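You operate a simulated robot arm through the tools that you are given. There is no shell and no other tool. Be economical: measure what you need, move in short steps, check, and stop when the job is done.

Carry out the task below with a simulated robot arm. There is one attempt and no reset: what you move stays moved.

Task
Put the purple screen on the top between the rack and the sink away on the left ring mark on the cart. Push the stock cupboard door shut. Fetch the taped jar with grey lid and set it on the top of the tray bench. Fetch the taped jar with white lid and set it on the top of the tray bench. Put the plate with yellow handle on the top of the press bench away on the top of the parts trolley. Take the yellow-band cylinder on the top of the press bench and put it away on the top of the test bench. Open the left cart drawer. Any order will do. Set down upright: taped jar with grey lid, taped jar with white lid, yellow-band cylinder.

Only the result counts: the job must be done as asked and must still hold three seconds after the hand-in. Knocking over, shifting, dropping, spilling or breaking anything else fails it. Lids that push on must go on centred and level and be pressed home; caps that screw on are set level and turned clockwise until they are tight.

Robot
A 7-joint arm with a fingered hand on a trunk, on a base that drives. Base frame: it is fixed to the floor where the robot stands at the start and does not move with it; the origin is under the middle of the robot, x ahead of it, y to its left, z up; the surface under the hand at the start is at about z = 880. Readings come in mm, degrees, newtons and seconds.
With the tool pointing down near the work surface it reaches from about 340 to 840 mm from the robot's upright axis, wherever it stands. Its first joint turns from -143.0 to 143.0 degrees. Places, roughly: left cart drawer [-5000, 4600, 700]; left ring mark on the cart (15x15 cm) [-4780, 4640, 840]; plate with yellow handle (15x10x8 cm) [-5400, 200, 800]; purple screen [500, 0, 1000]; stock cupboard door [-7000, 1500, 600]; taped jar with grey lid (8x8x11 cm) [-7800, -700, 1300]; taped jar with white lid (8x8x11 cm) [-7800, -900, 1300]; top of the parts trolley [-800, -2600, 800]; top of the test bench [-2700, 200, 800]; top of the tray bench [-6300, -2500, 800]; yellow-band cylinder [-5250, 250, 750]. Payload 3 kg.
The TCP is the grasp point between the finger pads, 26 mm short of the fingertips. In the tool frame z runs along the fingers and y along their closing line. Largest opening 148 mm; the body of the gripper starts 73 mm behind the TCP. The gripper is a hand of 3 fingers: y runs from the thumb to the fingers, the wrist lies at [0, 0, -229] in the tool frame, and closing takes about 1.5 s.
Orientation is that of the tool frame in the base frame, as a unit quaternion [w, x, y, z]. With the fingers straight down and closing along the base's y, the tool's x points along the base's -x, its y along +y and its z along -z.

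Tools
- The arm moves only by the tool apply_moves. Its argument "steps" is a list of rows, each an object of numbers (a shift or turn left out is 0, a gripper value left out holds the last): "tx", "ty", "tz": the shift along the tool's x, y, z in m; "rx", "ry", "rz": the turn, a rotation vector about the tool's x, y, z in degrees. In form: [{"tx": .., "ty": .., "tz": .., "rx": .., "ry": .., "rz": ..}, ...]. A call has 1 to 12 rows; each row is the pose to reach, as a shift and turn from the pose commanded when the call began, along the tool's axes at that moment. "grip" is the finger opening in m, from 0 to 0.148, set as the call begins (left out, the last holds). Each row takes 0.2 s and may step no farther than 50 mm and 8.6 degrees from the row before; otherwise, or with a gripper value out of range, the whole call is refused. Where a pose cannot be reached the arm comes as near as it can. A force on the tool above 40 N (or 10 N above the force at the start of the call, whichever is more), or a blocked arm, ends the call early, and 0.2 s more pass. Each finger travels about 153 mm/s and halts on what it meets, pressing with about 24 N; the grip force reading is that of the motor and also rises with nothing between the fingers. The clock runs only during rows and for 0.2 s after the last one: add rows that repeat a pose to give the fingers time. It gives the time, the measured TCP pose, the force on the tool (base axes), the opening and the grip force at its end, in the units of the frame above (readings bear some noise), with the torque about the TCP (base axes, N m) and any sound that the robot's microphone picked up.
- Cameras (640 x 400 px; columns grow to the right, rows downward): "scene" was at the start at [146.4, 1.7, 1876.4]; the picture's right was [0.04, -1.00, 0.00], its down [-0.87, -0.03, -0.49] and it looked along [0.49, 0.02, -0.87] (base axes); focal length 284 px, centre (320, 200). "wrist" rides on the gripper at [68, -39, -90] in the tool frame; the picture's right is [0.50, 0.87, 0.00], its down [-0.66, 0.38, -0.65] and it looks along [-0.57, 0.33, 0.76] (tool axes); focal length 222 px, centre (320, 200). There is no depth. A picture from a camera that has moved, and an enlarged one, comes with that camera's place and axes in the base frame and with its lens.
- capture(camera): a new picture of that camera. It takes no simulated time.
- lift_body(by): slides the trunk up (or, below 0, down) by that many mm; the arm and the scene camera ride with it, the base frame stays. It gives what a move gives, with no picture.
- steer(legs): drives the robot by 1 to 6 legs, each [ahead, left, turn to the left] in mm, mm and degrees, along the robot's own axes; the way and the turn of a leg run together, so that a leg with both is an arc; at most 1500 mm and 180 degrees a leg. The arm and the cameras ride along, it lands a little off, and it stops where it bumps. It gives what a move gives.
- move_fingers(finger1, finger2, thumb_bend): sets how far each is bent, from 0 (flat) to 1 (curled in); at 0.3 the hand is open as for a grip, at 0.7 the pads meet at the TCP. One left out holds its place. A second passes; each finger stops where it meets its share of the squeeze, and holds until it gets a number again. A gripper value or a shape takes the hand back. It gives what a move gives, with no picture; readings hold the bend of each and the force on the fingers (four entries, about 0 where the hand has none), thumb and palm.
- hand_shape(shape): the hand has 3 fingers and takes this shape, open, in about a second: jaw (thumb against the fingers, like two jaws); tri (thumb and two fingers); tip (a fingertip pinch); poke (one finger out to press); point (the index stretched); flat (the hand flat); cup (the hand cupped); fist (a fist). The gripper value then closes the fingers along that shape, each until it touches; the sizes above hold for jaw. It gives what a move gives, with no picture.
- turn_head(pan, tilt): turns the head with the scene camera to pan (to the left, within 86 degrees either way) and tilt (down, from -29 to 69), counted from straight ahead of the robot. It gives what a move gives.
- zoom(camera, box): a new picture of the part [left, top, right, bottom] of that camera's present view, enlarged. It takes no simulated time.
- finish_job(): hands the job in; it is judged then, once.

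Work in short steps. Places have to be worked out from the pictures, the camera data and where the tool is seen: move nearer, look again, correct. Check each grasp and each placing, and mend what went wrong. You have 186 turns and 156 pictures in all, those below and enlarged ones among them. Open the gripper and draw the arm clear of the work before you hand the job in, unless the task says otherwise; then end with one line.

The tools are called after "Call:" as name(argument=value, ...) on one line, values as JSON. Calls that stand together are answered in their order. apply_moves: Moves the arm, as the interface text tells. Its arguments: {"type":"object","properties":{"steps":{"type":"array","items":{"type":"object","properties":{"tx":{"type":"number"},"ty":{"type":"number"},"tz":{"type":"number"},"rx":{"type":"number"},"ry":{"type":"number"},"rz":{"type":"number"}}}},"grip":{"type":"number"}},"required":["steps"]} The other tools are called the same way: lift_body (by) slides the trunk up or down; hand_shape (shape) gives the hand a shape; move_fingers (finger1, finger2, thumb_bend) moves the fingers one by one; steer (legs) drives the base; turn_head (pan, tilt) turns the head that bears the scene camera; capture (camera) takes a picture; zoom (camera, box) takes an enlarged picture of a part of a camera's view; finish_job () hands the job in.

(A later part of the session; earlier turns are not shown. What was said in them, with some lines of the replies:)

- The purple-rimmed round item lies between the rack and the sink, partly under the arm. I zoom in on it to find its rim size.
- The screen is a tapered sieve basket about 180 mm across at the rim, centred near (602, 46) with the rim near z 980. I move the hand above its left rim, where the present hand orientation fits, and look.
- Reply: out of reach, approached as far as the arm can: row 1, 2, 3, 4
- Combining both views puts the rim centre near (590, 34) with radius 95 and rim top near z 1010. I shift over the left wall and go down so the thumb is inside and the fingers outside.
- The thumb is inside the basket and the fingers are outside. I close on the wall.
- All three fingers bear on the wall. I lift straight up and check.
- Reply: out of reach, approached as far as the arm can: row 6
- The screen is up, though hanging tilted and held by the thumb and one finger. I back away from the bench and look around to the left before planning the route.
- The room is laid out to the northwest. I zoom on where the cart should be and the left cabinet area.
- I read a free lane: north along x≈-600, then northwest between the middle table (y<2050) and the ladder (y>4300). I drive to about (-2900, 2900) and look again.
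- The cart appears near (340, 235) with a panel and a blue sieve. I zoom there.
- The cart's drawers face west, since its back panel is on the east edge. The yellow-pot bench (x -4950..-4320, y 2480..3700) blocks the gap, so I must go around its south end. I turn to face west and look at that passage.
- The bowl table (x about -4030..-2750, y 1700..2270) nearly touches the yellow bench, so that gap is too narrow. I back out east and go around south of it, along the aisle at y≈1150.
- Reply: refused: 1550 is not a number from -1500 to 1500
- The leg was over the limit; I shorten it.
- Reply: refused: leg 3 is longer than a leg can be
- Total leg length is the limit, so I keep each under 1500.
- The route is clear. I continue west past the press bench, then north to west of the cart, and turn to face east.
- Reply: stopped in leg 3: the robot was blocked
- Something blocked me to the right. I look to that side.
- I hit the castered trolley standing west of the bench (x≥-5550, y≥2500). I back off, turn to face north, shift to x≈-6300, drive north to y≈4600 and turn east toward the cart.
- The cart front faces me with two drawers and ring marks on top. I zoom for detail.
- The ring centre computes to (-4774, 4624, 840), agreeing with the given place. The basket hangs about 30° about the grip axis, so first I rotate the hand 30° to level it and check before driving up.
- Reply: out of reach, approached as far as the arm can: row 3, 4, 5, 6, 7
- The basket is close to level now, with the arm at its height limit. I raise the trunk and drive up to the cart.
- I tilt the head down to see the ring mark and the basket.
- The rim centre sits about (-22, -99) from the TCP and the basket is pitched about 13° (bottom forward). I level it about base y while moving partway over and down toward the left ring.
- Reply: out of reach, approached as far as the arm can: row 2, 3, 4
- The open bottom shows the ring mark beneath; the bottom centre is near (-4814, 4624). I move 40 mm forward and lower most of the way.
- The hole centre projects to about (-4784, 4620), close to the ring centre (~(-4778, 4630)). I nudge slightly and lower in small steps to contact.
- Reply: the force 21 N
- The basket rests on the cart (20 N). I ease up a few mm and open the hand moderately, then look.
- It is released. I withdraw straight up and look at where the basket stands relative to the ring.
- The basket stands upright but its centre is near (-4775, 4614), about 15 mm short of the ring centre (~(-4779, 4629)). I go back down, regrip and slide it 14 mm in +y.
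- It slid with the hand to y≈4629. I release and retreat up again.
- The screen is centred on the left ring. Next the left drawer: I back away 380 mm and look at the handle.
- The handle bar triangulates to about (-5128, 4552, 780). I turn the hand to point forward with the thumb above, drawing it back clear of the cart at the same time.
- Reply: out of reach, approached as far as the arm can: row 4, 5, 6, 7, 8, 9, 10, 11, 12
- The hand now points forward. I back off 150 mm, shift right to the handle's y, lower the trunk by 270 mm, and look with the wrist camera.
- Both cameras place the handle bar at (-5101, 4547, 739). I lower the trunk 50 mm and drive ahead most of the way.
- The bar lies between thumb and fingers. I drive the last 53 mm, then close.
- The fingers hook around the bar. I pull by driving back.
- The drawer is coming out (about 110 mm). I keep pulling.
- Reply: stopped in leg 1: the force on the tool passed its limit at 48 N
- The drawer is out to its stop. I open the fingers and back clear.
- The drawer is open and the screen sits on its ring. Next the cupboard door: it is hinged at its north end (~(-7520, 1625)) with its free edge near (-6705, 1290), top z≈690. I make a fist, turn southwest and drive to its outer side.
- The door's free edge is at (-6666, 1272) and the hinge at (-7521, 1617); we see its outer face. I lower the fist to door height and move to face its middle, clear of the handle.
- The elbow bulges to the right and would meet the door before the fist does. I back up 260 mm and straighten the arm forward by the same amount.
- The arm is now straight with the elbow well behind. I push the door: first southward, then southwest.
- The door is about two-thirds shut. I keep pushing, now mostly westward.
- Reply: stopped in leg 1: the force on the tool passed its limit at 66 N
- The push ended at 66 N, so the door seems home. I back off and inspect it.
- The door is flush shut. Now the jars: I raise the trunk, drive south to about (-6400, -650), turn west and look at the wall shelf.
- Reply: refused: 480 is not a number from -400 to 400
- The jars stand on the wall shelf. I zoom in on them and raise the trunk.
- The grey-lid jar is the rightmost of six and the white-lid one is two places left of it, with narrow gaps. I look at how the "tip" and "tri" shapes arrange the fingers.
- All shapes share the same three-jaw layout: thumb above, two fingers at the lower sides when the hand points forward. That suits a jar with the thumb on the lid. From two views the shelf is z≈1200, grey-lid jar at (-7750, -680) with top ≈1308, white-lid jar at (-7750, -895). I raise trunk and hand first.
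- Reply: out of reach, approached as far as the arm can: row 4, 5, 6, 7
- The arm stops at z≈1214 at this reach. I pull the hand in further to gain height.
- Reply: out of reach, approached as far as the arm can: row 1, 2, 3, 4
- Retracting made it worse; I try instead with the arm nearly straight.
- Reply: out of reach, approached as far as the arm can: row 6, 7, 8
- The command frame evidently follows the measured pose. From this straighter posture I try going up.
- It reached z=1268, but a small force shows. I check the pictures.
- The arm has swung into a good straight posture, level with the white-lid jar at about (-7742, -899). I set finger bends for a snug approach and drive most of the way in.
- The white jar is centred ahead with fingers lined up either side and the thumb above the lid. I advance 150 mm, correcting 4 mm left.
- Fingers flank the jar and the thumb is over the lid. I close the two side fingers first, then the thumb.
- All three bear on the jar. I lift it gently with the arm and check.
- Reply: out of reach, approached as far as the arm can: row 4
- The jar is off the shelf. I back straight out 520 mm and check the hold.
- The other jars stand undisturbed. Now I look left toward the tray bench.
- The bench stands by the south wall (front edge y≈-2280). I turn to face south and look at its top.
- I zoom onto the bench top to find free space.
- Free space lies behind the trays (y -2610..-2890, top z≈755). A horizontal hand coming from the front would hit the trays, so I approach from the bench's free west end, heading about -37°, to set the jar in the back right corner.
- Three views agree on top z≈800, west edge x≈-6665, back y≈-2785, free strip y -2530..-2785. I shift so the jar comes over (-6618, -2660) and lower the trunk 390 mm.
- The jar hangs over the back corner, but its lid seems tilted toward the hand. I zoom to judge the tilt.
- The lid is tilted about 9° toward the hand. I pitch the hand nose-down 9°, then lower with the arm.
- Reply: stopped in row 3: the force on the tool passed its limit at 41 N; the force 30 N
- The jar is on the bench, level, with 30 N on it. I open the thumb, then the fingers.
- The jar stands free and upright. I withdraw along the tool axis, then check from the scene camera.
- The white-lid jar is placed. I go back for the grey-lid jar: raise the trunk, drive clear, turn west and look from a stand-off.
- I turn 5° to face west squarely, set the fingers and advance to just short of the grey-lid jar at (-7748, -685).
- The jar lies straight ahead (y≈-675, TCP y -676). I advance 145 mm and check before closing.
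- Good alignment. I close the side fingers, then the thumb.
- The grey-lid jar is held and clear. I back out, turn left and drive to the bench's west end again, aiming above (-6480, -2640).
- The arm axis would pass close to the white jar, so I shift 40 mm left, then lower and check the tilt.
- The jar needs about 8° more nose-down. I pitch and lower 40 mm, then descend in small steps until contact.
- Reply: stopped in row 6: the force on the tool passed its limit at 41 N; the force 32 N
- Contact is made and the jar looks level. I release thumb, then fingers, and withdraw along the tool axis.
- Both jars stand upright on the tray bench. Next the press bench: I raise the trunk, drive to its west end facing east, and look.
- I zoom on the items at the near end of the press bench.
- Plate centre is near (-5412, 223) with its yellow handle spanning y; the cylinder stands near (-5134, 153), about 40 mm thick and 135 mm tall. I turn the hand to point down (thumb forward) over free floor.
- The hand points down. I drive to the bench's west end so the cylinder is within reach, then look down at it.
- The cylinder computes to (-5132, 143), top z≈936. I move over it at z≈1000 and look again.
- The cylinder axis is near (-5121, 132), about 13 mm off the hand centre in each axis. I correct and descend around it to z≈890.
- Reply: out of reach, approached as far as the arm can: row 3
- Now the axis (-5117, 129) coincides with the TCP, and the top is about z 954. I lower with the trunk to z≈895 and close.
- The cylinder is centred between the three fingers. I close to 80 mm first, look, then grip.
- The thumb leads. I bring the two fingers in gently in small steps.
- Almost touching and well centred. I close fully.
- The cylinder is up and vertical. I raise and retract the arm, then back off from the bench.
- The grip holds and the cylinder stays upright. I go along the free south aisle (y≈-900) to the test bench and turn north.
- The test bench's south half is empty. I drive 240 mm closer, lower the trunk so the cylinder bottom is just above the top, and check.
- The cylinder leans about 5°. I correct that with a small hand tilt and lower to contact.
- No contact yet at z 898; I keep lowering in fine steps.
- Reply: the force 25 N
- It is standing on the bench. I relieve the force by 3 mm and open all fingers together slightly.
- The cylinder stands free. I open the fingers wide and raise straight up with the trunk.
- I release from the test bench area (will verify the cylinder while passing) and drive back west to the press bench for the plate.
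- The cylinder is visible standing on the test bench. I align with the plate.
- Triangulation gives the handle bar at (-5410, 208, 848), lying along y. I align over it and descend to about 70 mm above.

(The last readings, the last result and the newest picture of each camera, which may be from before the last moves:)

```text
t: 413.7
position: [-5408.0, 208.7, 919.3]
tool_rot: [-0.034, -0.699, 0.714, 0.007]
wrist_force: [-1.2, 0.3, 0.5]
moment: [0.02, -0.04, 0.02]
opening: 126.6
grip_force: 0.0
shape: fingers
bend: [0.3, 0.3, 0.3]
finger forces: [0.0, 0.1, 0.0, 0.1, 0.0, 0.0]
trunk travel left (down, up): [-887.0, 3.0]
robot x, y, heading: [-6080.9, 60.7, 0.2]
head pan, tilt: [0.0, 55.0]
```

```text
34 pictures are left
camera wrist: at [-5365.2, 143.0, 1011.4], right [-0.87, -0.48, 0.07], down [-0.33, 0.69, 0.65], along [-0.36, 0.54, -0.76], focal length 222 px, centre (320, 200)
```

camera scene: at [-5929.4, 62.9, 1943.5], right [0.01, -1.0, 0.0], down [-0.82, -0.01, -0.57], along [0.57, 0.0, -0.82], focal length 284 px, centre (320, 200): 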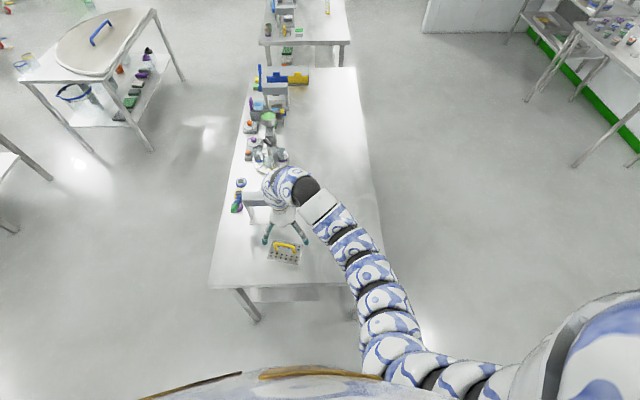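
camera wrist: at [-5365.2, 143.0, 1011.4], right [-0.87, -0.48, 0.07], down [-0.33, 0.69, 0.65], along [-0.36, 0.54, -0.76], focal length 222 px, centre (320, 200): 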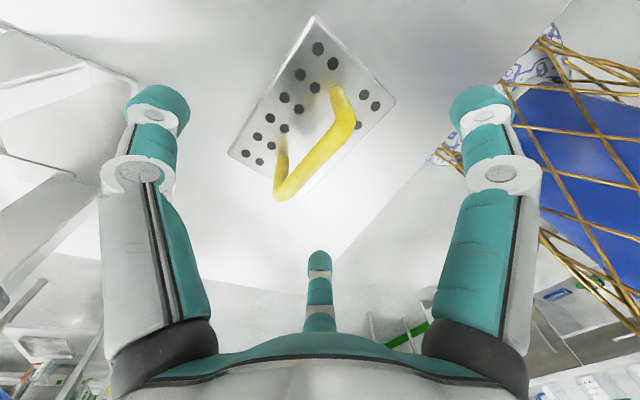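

The bar centre refines to (-5414, 222), turned about 12°. I correct, turn the hand 10°, descend to the bar and close.

Call:
apply_moves(steps=[{"tx": -0.016, "ty": 0.002, "rz": 5}, {"tx": -0.016, "ty": 0.002, "tz": 0.03, "rz": 10}, {"tx": -0.016, "ty": 0.002, "tz": 0.055, "rz": 10}, {"tx": -0.016, "ty": 0.002, "tz": 0.067, "rz": 10}, {"tx": -0.016, "ty": 0.002, "tz": 0.067, "rz": 10}])

Call:
capture(camera="wrist")

```text
t: 414.9
position: [-5412.8, 219.5, 850.6]
tool_rot: [-0.034, -0.634, 0.772, 0.004]
wrist_force: [-0.2, -0.5, -0.1]
moment: [-0.03, -0.02, 0.02]
opening: 126.9
grip_force: 0.0
shape: fingers
bend: [0.3, 0.3, 0.3]
finger forces: [0.1, 0.0, 0.1, 0.1, 0.1, 0.1]
trunk travel left (down, up): [-887.0, 3.0]
robot x, y, heading: [-6082.1, 63.6, 0.2]
head pan, tilt: [0.0, 55.0]
```

```text
33 pictures are left
camera wrist: at [-5383.3, 148.3, 941.9], right [-0.94, -0.32, 0.07], down [-0.21, 0.74, 0.64], along [-0.26, 0.59, -0.77], focal length 222 px, centre (320, 200)
```

wrist: 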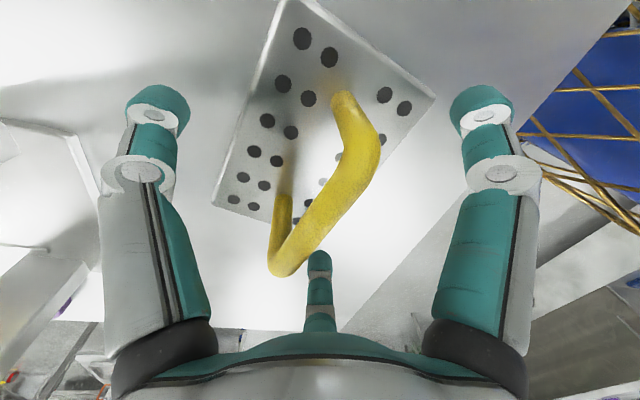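

The bar passes right through the grasp point. I close and lift slightly.

Call:
apply_moves(steps=[{}, {}, {}, {}, {}, {}, {}, {}], grip=0.0)

Call:
apply_moves(steps=[{"tz": -0.015}, {"tz": -0.04}, {"tz": -0.08}, {"tz": -0.12}, {"tz": -0.16}])

Call:
capture(camera="wrist")

Call:
zoom(camera="scene", box=[200, 160, 400, 300])

```text
t: 416.7
position: [-5412.1, 219.3, 850.6]
tool_rot: [-0.034, -0.634, 0.772, 0.004]
wrist_force: [0.2, -0.7, 0.4]
moment: [-0.05, 0.02, 0.0]
opening: 0.3
grip_force: 24.3
shape: jaw
bend: [0.7, 0.7, 0.7]
finger forces: [0.0, 0.0, 0.1, 0.0, 0.0, 0.1]
trunk travel left (down, up): [-887.0, 3.0]
robot x, y, heading: [-6082.1, 68.1, 0.3]
head pan, tilt: [0.0, 55.0]
```

```text
t: 417.9
position: [-5406.0, 226.9, 1011.0]
tool_rot: [-0.032, -0.635, 0.772, 0.004]
wrist_force: [-0.4, 0.7, -3.8]
moment: [0.05, 0.01, -0.04]
opening: 0.0
grip_force: 23.3
shape: jaw
bend: [0.7, 0.7, 0.7]
finger forces: [1.7, 1.5, 0.0, 0.0, 2.8, 0.1]
trunk travel left (down, up): [-887.0, 3.0]
robot x, y, heading: [-6083.5, 61.3, 0.5]
head pan, tilt: [0.0, 55.0]
```

```text
32 pictures are left
camera wrist: at [-5376.0, 156.2, 1102.3], right [-0.94, -0.32, 0.06], down [-0.21, 0.74, 0.64], along [-0.25, 0.59, -0.77], focal length 222 px, centre (320, 200)
```

wrist: 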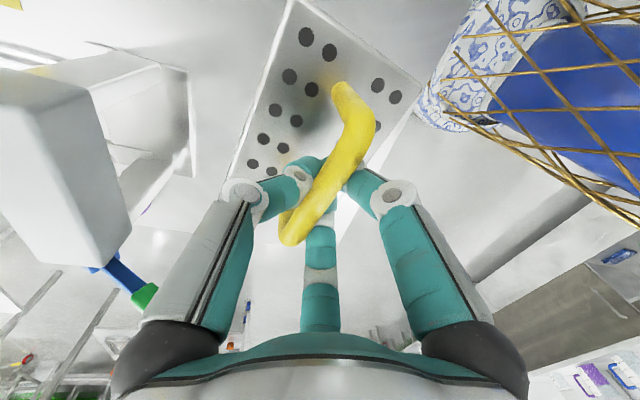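

```text
2.86 times, centred on (300, 230) of scene
camera zoom: at [-5929.9, 62.5, 1943.5], right [0.01, -1.0, 0.0], down [-0.82, 0.0, -0.57], along [0.57, 0.0, -0.82], focal length 810 px, centre (377, 114)
```

zoom: 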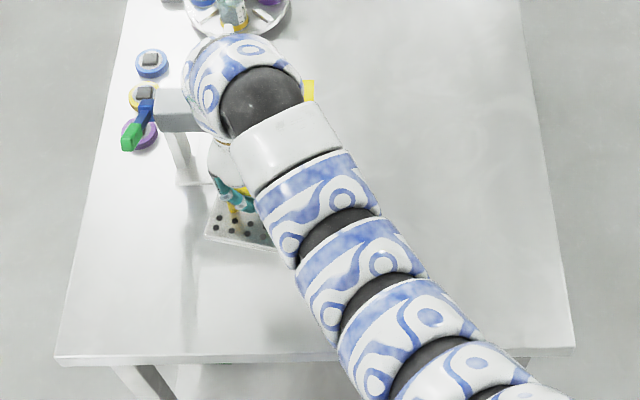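

The plate hangs on the closed fingers under its handle. I carry it out along the south aisle toward the parts trolley in the southeast.

Call:
steer(legs=[[-350, 0, 0], [0, -960, 0], [1480, -10, 0], [1480, -10, 0]])

Call:
turn_head(pan=-20, tilt=25)

Call:
capture(camera="scene")

Call:
capture(camera="wrist")

```text
t: 438.6
position: [-2838.3, -520.0, 1008.2]
tool_rot: [-0.034, -0.668, 0.743, 0.002]
wrist_force: [0.2, 0.9, -3.9]
moment: [0.01, 0.01, 0.01]
opening: 0.1
grip_force: 23.9
shape: jaw
bend: [0.7, 0.7, 0.7]
finger forces: [1.8, 1.5, 0.0, 0.0, 2.7, 0.1]
trunk travel left (down, up): [-887.0, 3.0]
robot x, y, heading: [-3496.9, -745.1, 5.3]
head pan, tilt: [0.0, 55.0]
```

```text
t: 439.5
position: [-2838.3, -521.0, 1008.0]
tool_rot: [-0.034, -0.668, 0.743, 0.002]
wrist_force: [0.2, -0.5, -3.8]
moment: [0.02, 0.02, 0.04]
opening: 0.2
grip_force: 24.1
shape: jaw
bend: [0.7, 0.7, 0.7]
finger forces: [1.8, 1.5, 0.0, 0.0, 2.8, 0.1]
trunk travel left (down, up): [-887.0, 3.0]
robot x, y, heading: [-3496.0, -741.7, 5.1]
head pan, tilt: [-20.0, 25.0]
```

```text
30 pictures are left
camera scene: at [-3327.4, -760.2, 1987.4], right [-0.25, -0.97, 0.0], down [-0.41, 0.11, -0.91], along [0.88, -0.23, -0.42], focal length 284 px, centre (320, 200)
```

scene: 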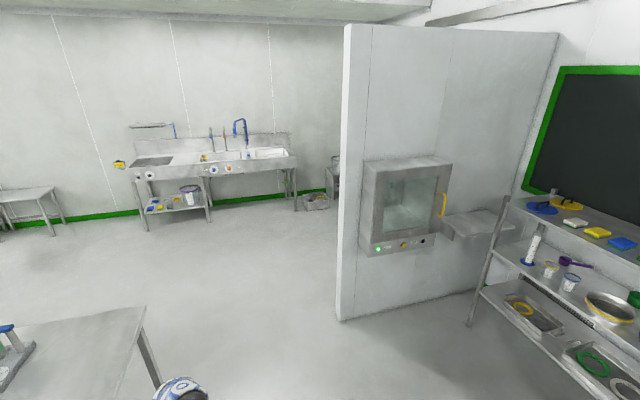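

```text
29 pictures are left
camera wrist: at [-2801.8, -588.7, 1100.9], right [-0.91, -0.4, 0.07], down [-0.27, 0.72, 0.64], along [-0.31, 0.57, -0.77], focal length 222 px, centre (320, 200)
```

wrist: 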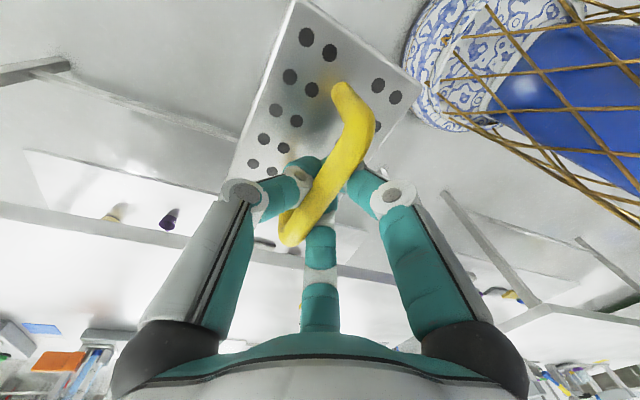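

The plate rides steadily. A partition wall ends at about (-1615, -1370); the trolley is behind it. I go past it to x≈-700, turn south and look.

Call:
steer(legs=[[0, 0, -5], [1450, -60, 0], [1330, -40, 0], [0, 0, -90]])

Call:
turn_head(pan=0, tilt=35)

Call:
capture(camera="scene")

```text
t: 457.6
position: [-515.6, -1551.9, 1009.5]
tool_rot: [-0.02, 0.116, 0.993, 0.028]
wrist_force: [-0.6, 0.4, -4.6]
moment: [0.03, 0.0, -0.01]
opening: 0.0
grip_force: 24.0
shape: jaw
bend: [0.7, 0.7, 0.7]
finger forces: [1.6, 1.3, 0.0, 0.0, 2.1, 0.1]
trunk travel left (down, up): [-887.0, 3.0]
robot x, y, heading: [-657.7, -866.7, -91.9]
head pan, tilt: [-20.0, 25.0]
```

```text
t: 458.4
position: [-516.9, -1550.8, 1009.2]
tool_rot: [-0.02, 0.116, 0.993, 0.027]
wrist_force: [-0.7, -0.7, -4.2]
moment: [0.01, 0.02, 0.0]
opening: 0.0
grip_force: 24.3
shape: jaw
bend: [0.7, 0.7, 0.7]
finger forces: [1.5, 1.3, 0.0, 0.0, 2.0, 0.1]
trunk travel left (down, up): [-887.0, 3.0]
robot x, y, heading: [-655.4, -867.9, -92.1]
head pan, tilt: [0.0, 35.0]
```

```text
28 pictures are left
camera scene: at [-659.7, -1038.2, 1971.7], right [-1.0, 0.03, 0.0], down [0.02, 0.57, -0.82], along [-0.03, -0.82, -0.57], focal length 284 px, centre (320, 200)
```

scene: 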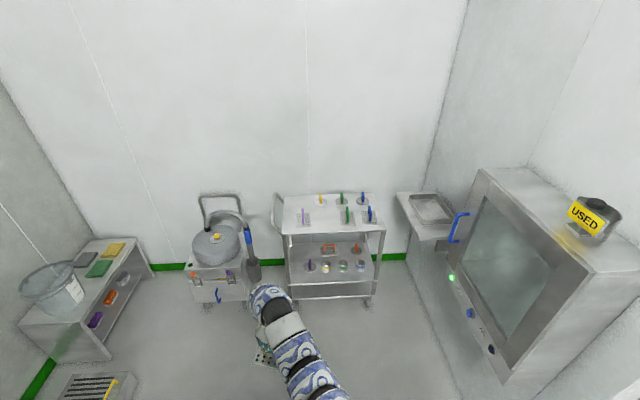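

I zoom on the trolley top to find free space.

Call:
zoom(camera="scene", box=[255, 170, 415, 270])

```text
4.00 times, centred on (335, 220) of scene
camera zoom: at [-659.7, -1038.2, 1971.7], right [-1.0, 0.03, 0.0], down [0.02, 0.57, -0.82], along [-0.03, -0.82, -0.57], focal length 1134 px, centre (260, 120)
```

zoom: 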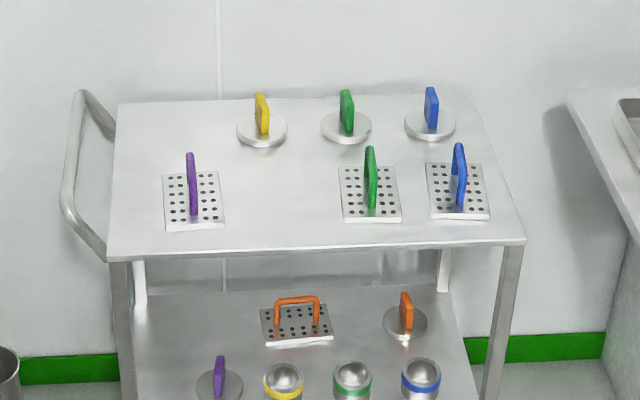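

The free slot on the trolley between the purple and green plates is at about (-752, -2500), top z≈800. I turn the hand 77° so the plate matches its neighbours, then drive up.

Call:
apply_moves(steps=[{"rz": 7}, {"rz": 14.5}, {"rz": 22}, {"rz": 30}, {"rz": 38}, {"rz": 46}, {"rz": 54}, {"rz": 62}, {"rz": 70}, {"rz": 76.6}, {"rz": 76.6}])

Call:
steer(legs=[[900, -195, 0]])

Call:
turn_head(pan=0, tilt=50)

Call:
capture(camera="scene")

Call:
capture(camera="wrist")

```text
t: 460.9
position: [-516.3, -1550.7, 1010.0]
tool_rot: [-0.033, 0.706, 0.707, 0.01]
wrist_force: [0.0, 0.5, -3.7]
moment: [-0.06, -0.02, 0.01]
opening: 0.0
grip_force: 23.9
shape: jaw
bend: [0.7, 0.7, 0.7]
finger forces: [1.4, 1.3, 0.0, 0.0, 2.0, 0.1]
trunk travel left (down, up): [-887.0, 3.0]
robot x, y, heading: [-653.4, -870.8, -91.8]
head pan, tilt: [0.0, 35.0]
```

```text
t: 465.6
position: [-752.5, -2439.8, 1008.7]
tool_rot: [-0.034, 0.712, 0.701, 0.009]
wrist_force: [0.8, -0.8, -4.2]
moment: [0.0, -0.02, -0.02]
opening: 0.0
grip_force: 23.3
shape: jaw
bend: [0.7, 0.7, 0.7]
finger forces: [1.6, 1.3, 0.1, 0.0, 2.0, 0.1]
trunk travel left (down, up): [-887.0, 3.0]
robot x, y, heading: [-881.5, -1753.8, -92.6]
head pan, tilt: [0.0, 35.0]
```

```text
t: 466.4
position: [-752.0, -2439.4, 1009.8]
tool_rot: [-0.034, 0.712, 0.702, 0.009]
wrist_force: [0.6, 0.1, -4.1]
moment: [-0.01, 0.0, -0.01]
opening: 0.0
grip_force: 24.1
shape: jaw
bend: [0.7, 0.7, 0.7]
finger forces: [1.6, 1.5, 0.1, 0.1, 2.0, 0.0]
trunk travel left (down, up): [-887.0, 3.0]
robot x, y, heading: [-884.3, -1755.4, -92.5]
head pan, tilt: [0.0, 50.0]
```

```text
26 pictures are left
camera scene: at [-886.3, -1913.8, 1950.0], right [-1.0, 0.05, 0.0], down [0.04, 0.76, -0.64], along [-0.03, -0.64, -0.77], focal length 284 px, centre (320, 200)
```

scene: 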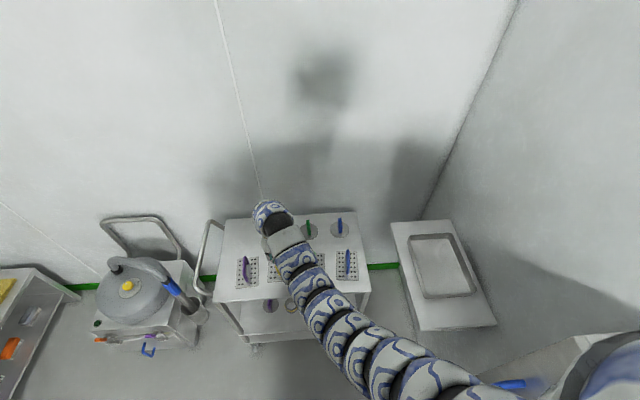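

```text
25 pictures are left
camera wrist: at [-786.6, -2377.1, 1105.2], right [0.87, 0.49, 0.0], down [0.39, -0.7, 0.6], along [0.29, -0.52, -0.8], focal length 222 px, centre (320, 200)
```

wrist: 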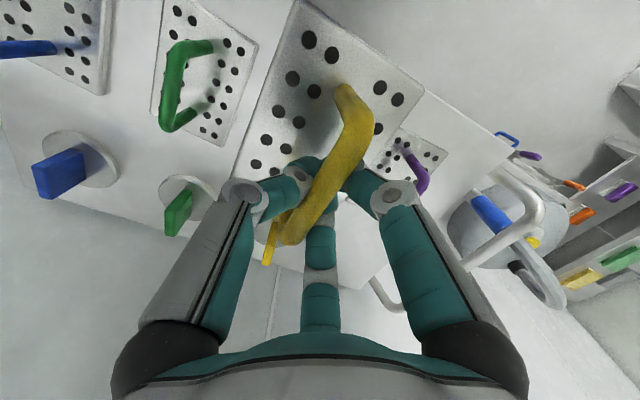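

The neighbours sit at x≈-893 and -606, so the slot centre (-752, -2495) gives ~45 mm gaps. I move over it, lower 100 mm and check.

Call:
apply_moves(steps=[{"tx": -0.025, "tz": 0.01}, {"tx": -0.05, "ty": 0.002, "tz": 0.04}, {"tx": -0.062, "ty": 0.0035, "tz": 0.08}, {"tx": -0.062, "ty": 0.0035, "tz": 0.1}, {"tx": -0.062, "ty": 0.0035, "tz": 0.1}])

Call:
capture(camera="wrist")

Call:
zoom(camera="scene", box=[200, 190, 380, 310])

```text
t: 467.6
position: [-753.5, -2490.4, 922.1]
tool_rot: [-0.032, 0.712, 0.701, 0.01]
wrist_force: [0.9, 0.3, -4.2]
moment: [-0.03, -0.06, -0.01]
opening: 0.2
grip_force: 24.0
shape: jaw
bend: [0.7, 0.7, 0.69]
finger forces: [2.4, 1.6, 0.0, 0.0, 2.3, 0.1]
out of reach, approached as far as the arm can: row 3, 4, 5
trunk travel left (down, up): [-887.0, 3.0]
robot x, y, heading: [-879.5, -1753.8, -92.7]
head pan, tilt: [0.0, 50.0]
```

```text
24 pictures are left
camera wrist: at [-789.0, -2428.1, 1018.7], right [0.87, 0.49, 0.0], down [0.39, -0.7, 0.6], along [0.29, -0.52, -0.8], focal length 222 px, centre (320, 200)
```

wrist: 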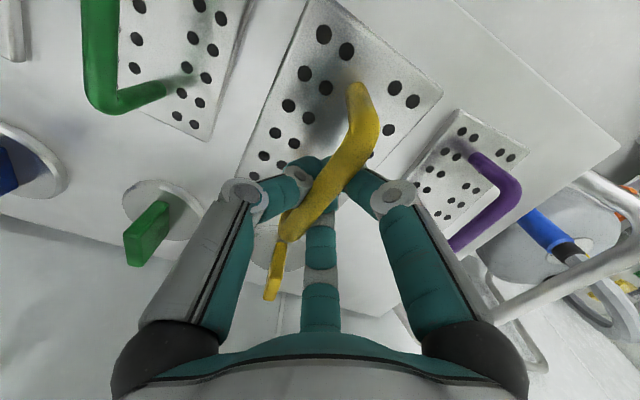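

```text
3.33 times, centred on (290, 250) of scene
camera zoom: at [-886.0, -1913.9, 1950.0], right [-1.0, 0.05, 0.0], down [0.04, 0.77, -0.64], along [-0.03, -0.64, -0.77], focal length 945 px, centre (420, 33)
```

zoom: 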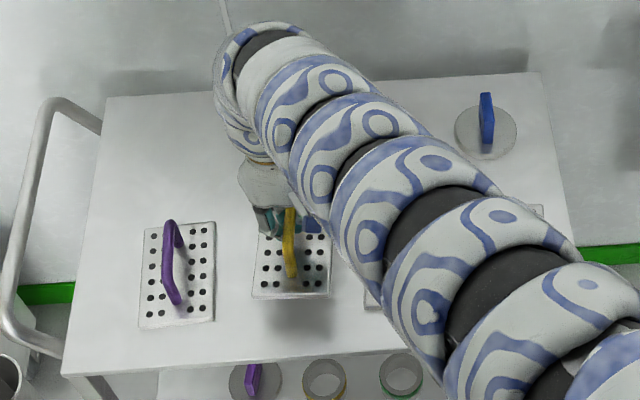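

The plate is lined up between its neighbours. I lower the trunk 62 mm, then feel for contact with small steps.

Call:
lift_body(by=-62)

Call:
apply_moves(steps=[{"tz": 0.003}, {"tz": 0.006}, {"tz": 0.006}])

Call:
capture(camera="wrist")

```text
t: 468.6
position: [-753.1, -2490.6, 861.2]
tool_rot: [-0.033, 0.712, 0.701, 0.008]
wrist_force: [0.7, -0.6, 0.0]
moment: [0.01, 0.01, -0.02]
opening: 0.0
grip_force: 24.0
shape: jaw
bend: [0.7, 0.7, 0.7]
finger forces: [0.3, 0.2, 0.0, 0.0, 0.0, 0.0]
trunk travel left (down, up): [-825.0, 65.0]
robot x, y, heading: [-880.5, -1749.8, -92.5]
head pan, tilt: [0.0, 50.0]
```

```text
t: 469.4
position: [-754.0, -2488.6, 856.3]
tool_rot: [-0.031, 0.712, 0.702, 0.008]
wrist_force: [-0.5, -0.1, 0.0]
moment: [0.0, 0.02, -0.03]
opening: 0.0
grip_force: 23.5
shape: jaw
bend: [0.7, 0.7, 0.7]
finger forces: [0.0, 0.0, 0.0, 0.1, 0.0, 0.0]
trunk travel left (down, up): [-825.0, 65.0]
robot x, y, heading: [-882.1, -1754.6, -92.8]
head pan, tilt: [0.0, 50.0]
```

```text
22 pictures are left
camera wrist: at [-789.6, -2426.5, 951.6], right [0.87, 0.49, 0.0], down [0.39, -0.7, 0.6], along [0.29, -0.53, -0.8], focal length 222 px, centre (320, 200)
```

wrist: 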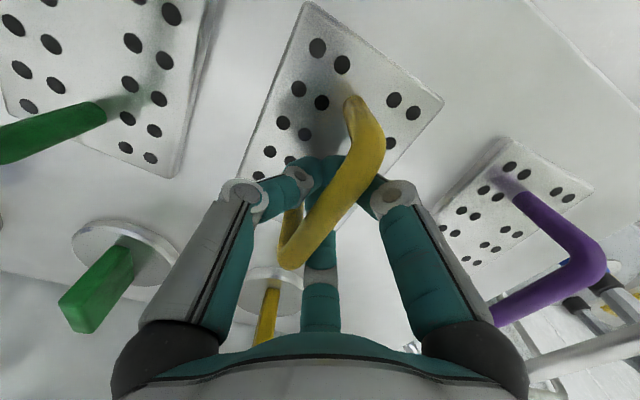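

The plate rests on the trolley with no load on the fingers. I open the fingers moderately and rise straight up.

Call:
move_fingers(finger1=0.42, finger2=0.42, thumb_bend=0.42)

Call:
capture(camera="wrist")

```text
t: 470.4
position: [-754.0, -2489.2, 856.4]
tool_rot: [-0.032, 0.712, 0.702, 0.008]
wrist_force: [0.7, -0.7, 0.4]
moment: [-0.01, 0.02, -0.02]
opening: 87.8
grip_force: 0.1
shape: fingers
bend: [0.42, 0.42, 0.42]
finger forces: [0.1, 0.1, 0.0, 0.0, 0.1, 0.0]
trunk travel left (down, up): [-825.0, 65.0]
robot x, y, heading: [-877.4, -1751.4, -92.7]
head pan, tilt: [0.0, 50.0]
```

```text
21 pictures are left
camera wrist: at [-789.7, -2426.5, 951.6], right [0.87, 0.49, 0.0], down [0.39, -0.7, 0.6], along [0.29, -0.53, -0.8], focal length 222 px, centre (320, 200)
```

wrist: 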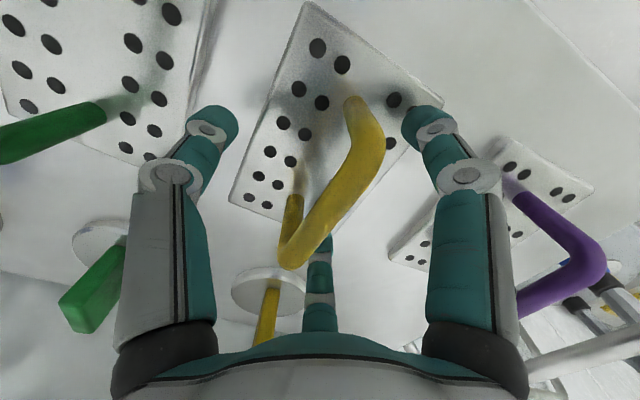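

The bar is free. I rise with the trunk 65 mm and the arm, then back off and check.

Call:
lift_body(by=64)

Call:
apply_moves(steps=[{"tz": -0.04, "tx": 0.003}, {"tz": -0.08, "tx": 0.006}, {"tz": -0.11, "tx": 0.03}, {"tz": -0.13, "tx": 0.06}])

Call:
steer(legs=[[-450, 0, 0]])

Call:
turn_head(pan=0, tilt=38)

Call:
zoom(camera="scene", box=[200, 150, 400, 280])

```text
t: 471.5
position: [-754.0, -2489.0, 919.5]
tool_rot: [-0.031, 0.712, 0.701, 0.008]
wrist_force: [-0.3, 0.0, -0.1]
moment: [0.0, 0.01, 0.01]
opening: 88.1
grip_force: 0.1
shape: fingers
bend: [0.42, 0.42, 0.42]
finger forces: [0.1, 0.1, 0.0, 0.1, 0.1, 0.0]
trunk travel left (down, up): [-889.0, 1.0]
robot x, y, heading: [-878.8, -1753.7, -92.7]
head pan, tilt: [0.0, 50.0]
```

```text
t: 472.5
position: [-749.9, -2435.1, 1056.7]
tool_rot: [-0.031, 0.711, 0.702, 0.008]
wrist_force: [-0.6, 0.3, -0.3]
moment: [-0.07, -0.01, 0.03]
opening: 88.2
grip_force: 0.0
shape: fingers
bend: [0.42, 0.42, 0.42]
finger forces: [0.0, 0.0, 0.1, 0.0, 0.1, 0.0]
trunk travel left (down, up): [-889.0, 1.0]
robot x, y, heading: [-880.9, -1759.2, -92.5]
head pan, tilt: [0.0, 50.0]
```

```text
t: 475.2
position: [-736.5, -1985.5, 1055.0]
tool_rot: [-0.031, 0.718, 0.695, 0.008]
wrist_force: [0.0, 0.3, 0.2]
moment: [-0.01, 0.0, 0.0]
opening: 88.4
grip_force: 0.1
shape: fingers
bend: [0.42, 0.42, 0.42]
finger forces: [0.0, 0.1, 0.0, 0.0, 0.0, 0.1]
trunk travel left (down, up): [-889.0, 1.0]
robot x, y, heading: [-857.4, -1300.9, -94.0]
head pan, tilt: [0.0, 50.0]
```

```text
t: 475.9
position: [-735.9, -1985.0, 1055.1]
tool_rot: [-0.031, 0.718, 0.695, 0.008]
wrist_force: [-0.3, 0.1, 0.1]
moment: [0.0, -0.03, -0.02]
opening: 88.2
grip_force: 0.1
shape: fingers
bend: [0.42, 0.42, 0.42]
finger forces: [0.0, 0.0, 0.0, 0.1, 0.0, 0.0]
trunk travel left (down, up): [-889.0, 1.0]
robot x, y, heading: [-853.3, -1303.7, -93.9]
head pan, tilt: [0.0, 38.0]
```

```text
3.08 times, centred on (300, 215) of scene
camera zoom: at [-864.1, -1468.8, 1969.1], right [-1.0, 0.07, 0.0], down [0.04, 0.61, -0.79], along [-0.05, -0.79, -0.62], focal length 872 px, centre (382, 154)
```

zoom: 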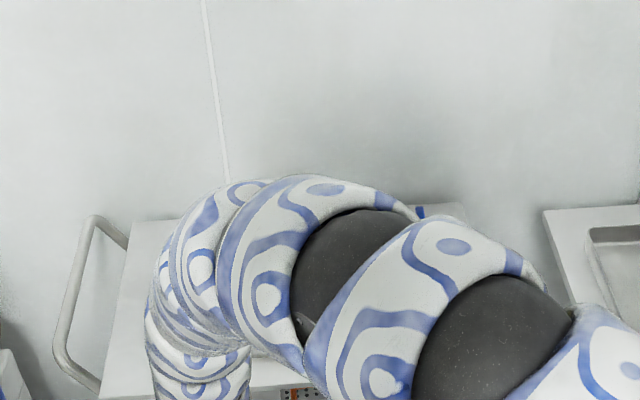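

The arm blocks the view. I back further and shift right to see past it.

Call:
steer(legs=[[-450, 0, 0], [0, 0, 25]])

Call:
turn_head(pan=-25, tilt=33)

Call:
zoom(camera="scene", box=[200, 130, 440, 290])

```text
t: 479.9
position: [-431.6, -1423.9, 1057.1]
tool_rot: [-0.033, 0.551, 0.834, 0.002]
wrist_force: [-0.3, 0.7, -0.8]
moment: [0.02, -0.01, 0.03]
opening: 88.1
grip_force: 0.0
shape: fingers
bend: [0.42, 0.42, 0.42]
finger forces: [0.0, 0.0, 0.0, 0.0, 0.0, 0.0]
trunk travel left (down, up): [-889.0, 1.0]
robot x, y, heading: [-827.1, -855.4, -68.7]
head pan, tilt: [0.0, 38.0]
```

```text
t: 480.8
position: [-431.5, -1423.8, 1055.9]
tool_rot: [-0.032, 0.551, 0.834, 0.002]
wrist_force: [-0.8, -0.1, 0.4]
moment: [0.0, -0.01, 0.01]
opening: 88.5
grip_force: 0.1
shape: fingers
bend: [0.42, 0.42, 0.42]
finger forces: [0.1, 0.1, 0.0, 0.0, 0.0, 0.1]
trunk travel left (down, up): [-889.0, 1.0]
robot x, y, heading: [-831.4, -857.2, -68.9]
head pan, tilt: [-25.0, 33.0]
```

```text
2.50 times, centred on (320, 210) of scene
camera zoom: at [-801.8, -1019.7, 1976.8], right [-1.0, 0.06, 0.0], down [0.03, 0.54, -0.84], along [-0.05, -0.84, -0.54], focal length 709 px, centre (320, 175)
```

zoom: 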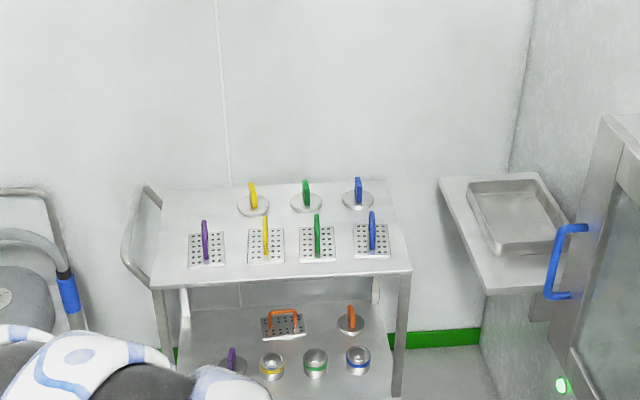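

The plate sits neatly in its slot. I turn west to verify the cylinder, and as a whole the other stations from a distance.

Call:
steer(legs=[[0, 0, -125]])

Call:
turn_head(pan=-12, tilt=22)

Call:
zoom(camera="scene", box=[160, 100, 480, 300])

```text
t: 486.5
position: [-1519.4, -829.6, 1054.7]
tool_rot: [-0.013, 0.992, -0.12, 0.03]
wrist_force: [-0.2, -0.4, 0.5]
moment: [0.01, -0.01, -0.01]
opening: 88.3
grip_force: 0.0
shape: fingers
bend: [0.42, 0.42, 0.42]
finger forces: [0.0, 0.0, 0.0, 0.1, 0.0, 0.0]
trunk travel left (down, up): [-889.0, 1.0]
robot x, y, heading: [-826.0, -854.3, 164.3]
head pan, tilt: [-25.0, 33.0]
```

```text
t: 487.2
position: [-1518.9, -830.8, 1055.0]
tool_rot: [-0.012, 0.992, -0.118, 0.03]
wrist_force: [0.0, 0.5, -0.1]
moment: [0.02, 0.01, 0.02]
opening: 88.4
grip_force: 0.0
shape: fingers
bend: [0.42, 0.42, 0.42]
finger forces: [0.1, 0.0, 0.0, 0.0, 0.0, 0.0]
trunk travel left (down, up): [-889.0, 1.0]
robot x, y, heading: [-829.4, -858.1, 164.5]
head pan, tilt: [-12.0, 22.0]
```

```text
2.00 times, centred on (320, 200) of scene
camera zoom: at [-984.9, -791.4, 1994.3], right [0.46, 0.89, 0.0], down [0.33, -0.17, -0.93], along [-0.82, 0.43, -0.38], focal length 567 px, centre (320, 200)
```

zoom: 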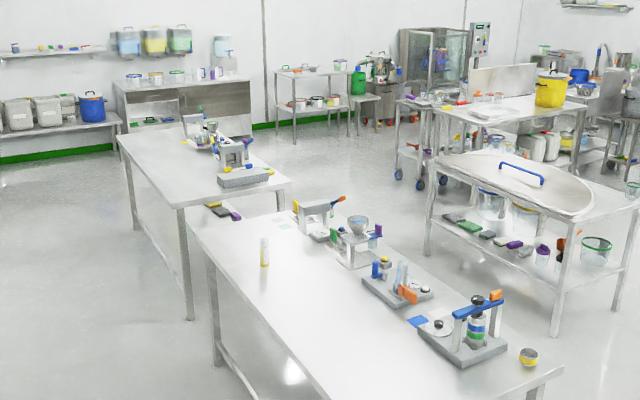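

The cylinder stands upright on the test bench and the cupboard door is shut; everything else was confirmed earlier. I open the hand fully and hand in.

Call:
apply_moves(steps=[{}, {}, {}], grip=0.148)

Call:
finish_job()

```text
t: 488.0
position: [-1518.7, -831.3, 1055.2]
tool_rot: [-0.013, 0.992, -0.119, 0.03]
wrist_force: [0.6, -0.1, -0.2]
moment: [-0.02, 0.0, 0.02]
opening: 147.6
grip_force: 0.0
shape: jaw
bend: [0.3, 0.3, 0.3]
finger forces: [0.0, 0.0, 0.1, 0.1, 0.0, 0.0]
trunk travel left (down, up): [-889.0, 1.0]
robot x, y, heading: [-826.2, -853.2, 164.6]
head pan, tilt: [-12.0, 22.0]
```

```text
The job is handed in.
```

All seven tasks are done and the job is handed in: the purple screen is on the left ring mark, the left cart drawer is open, the cupboard door is shut, both jars are upright on the tray bench, the yellow-band cylinder is upright on the test bench, and the yellow-handled plate is on the parts trolley.
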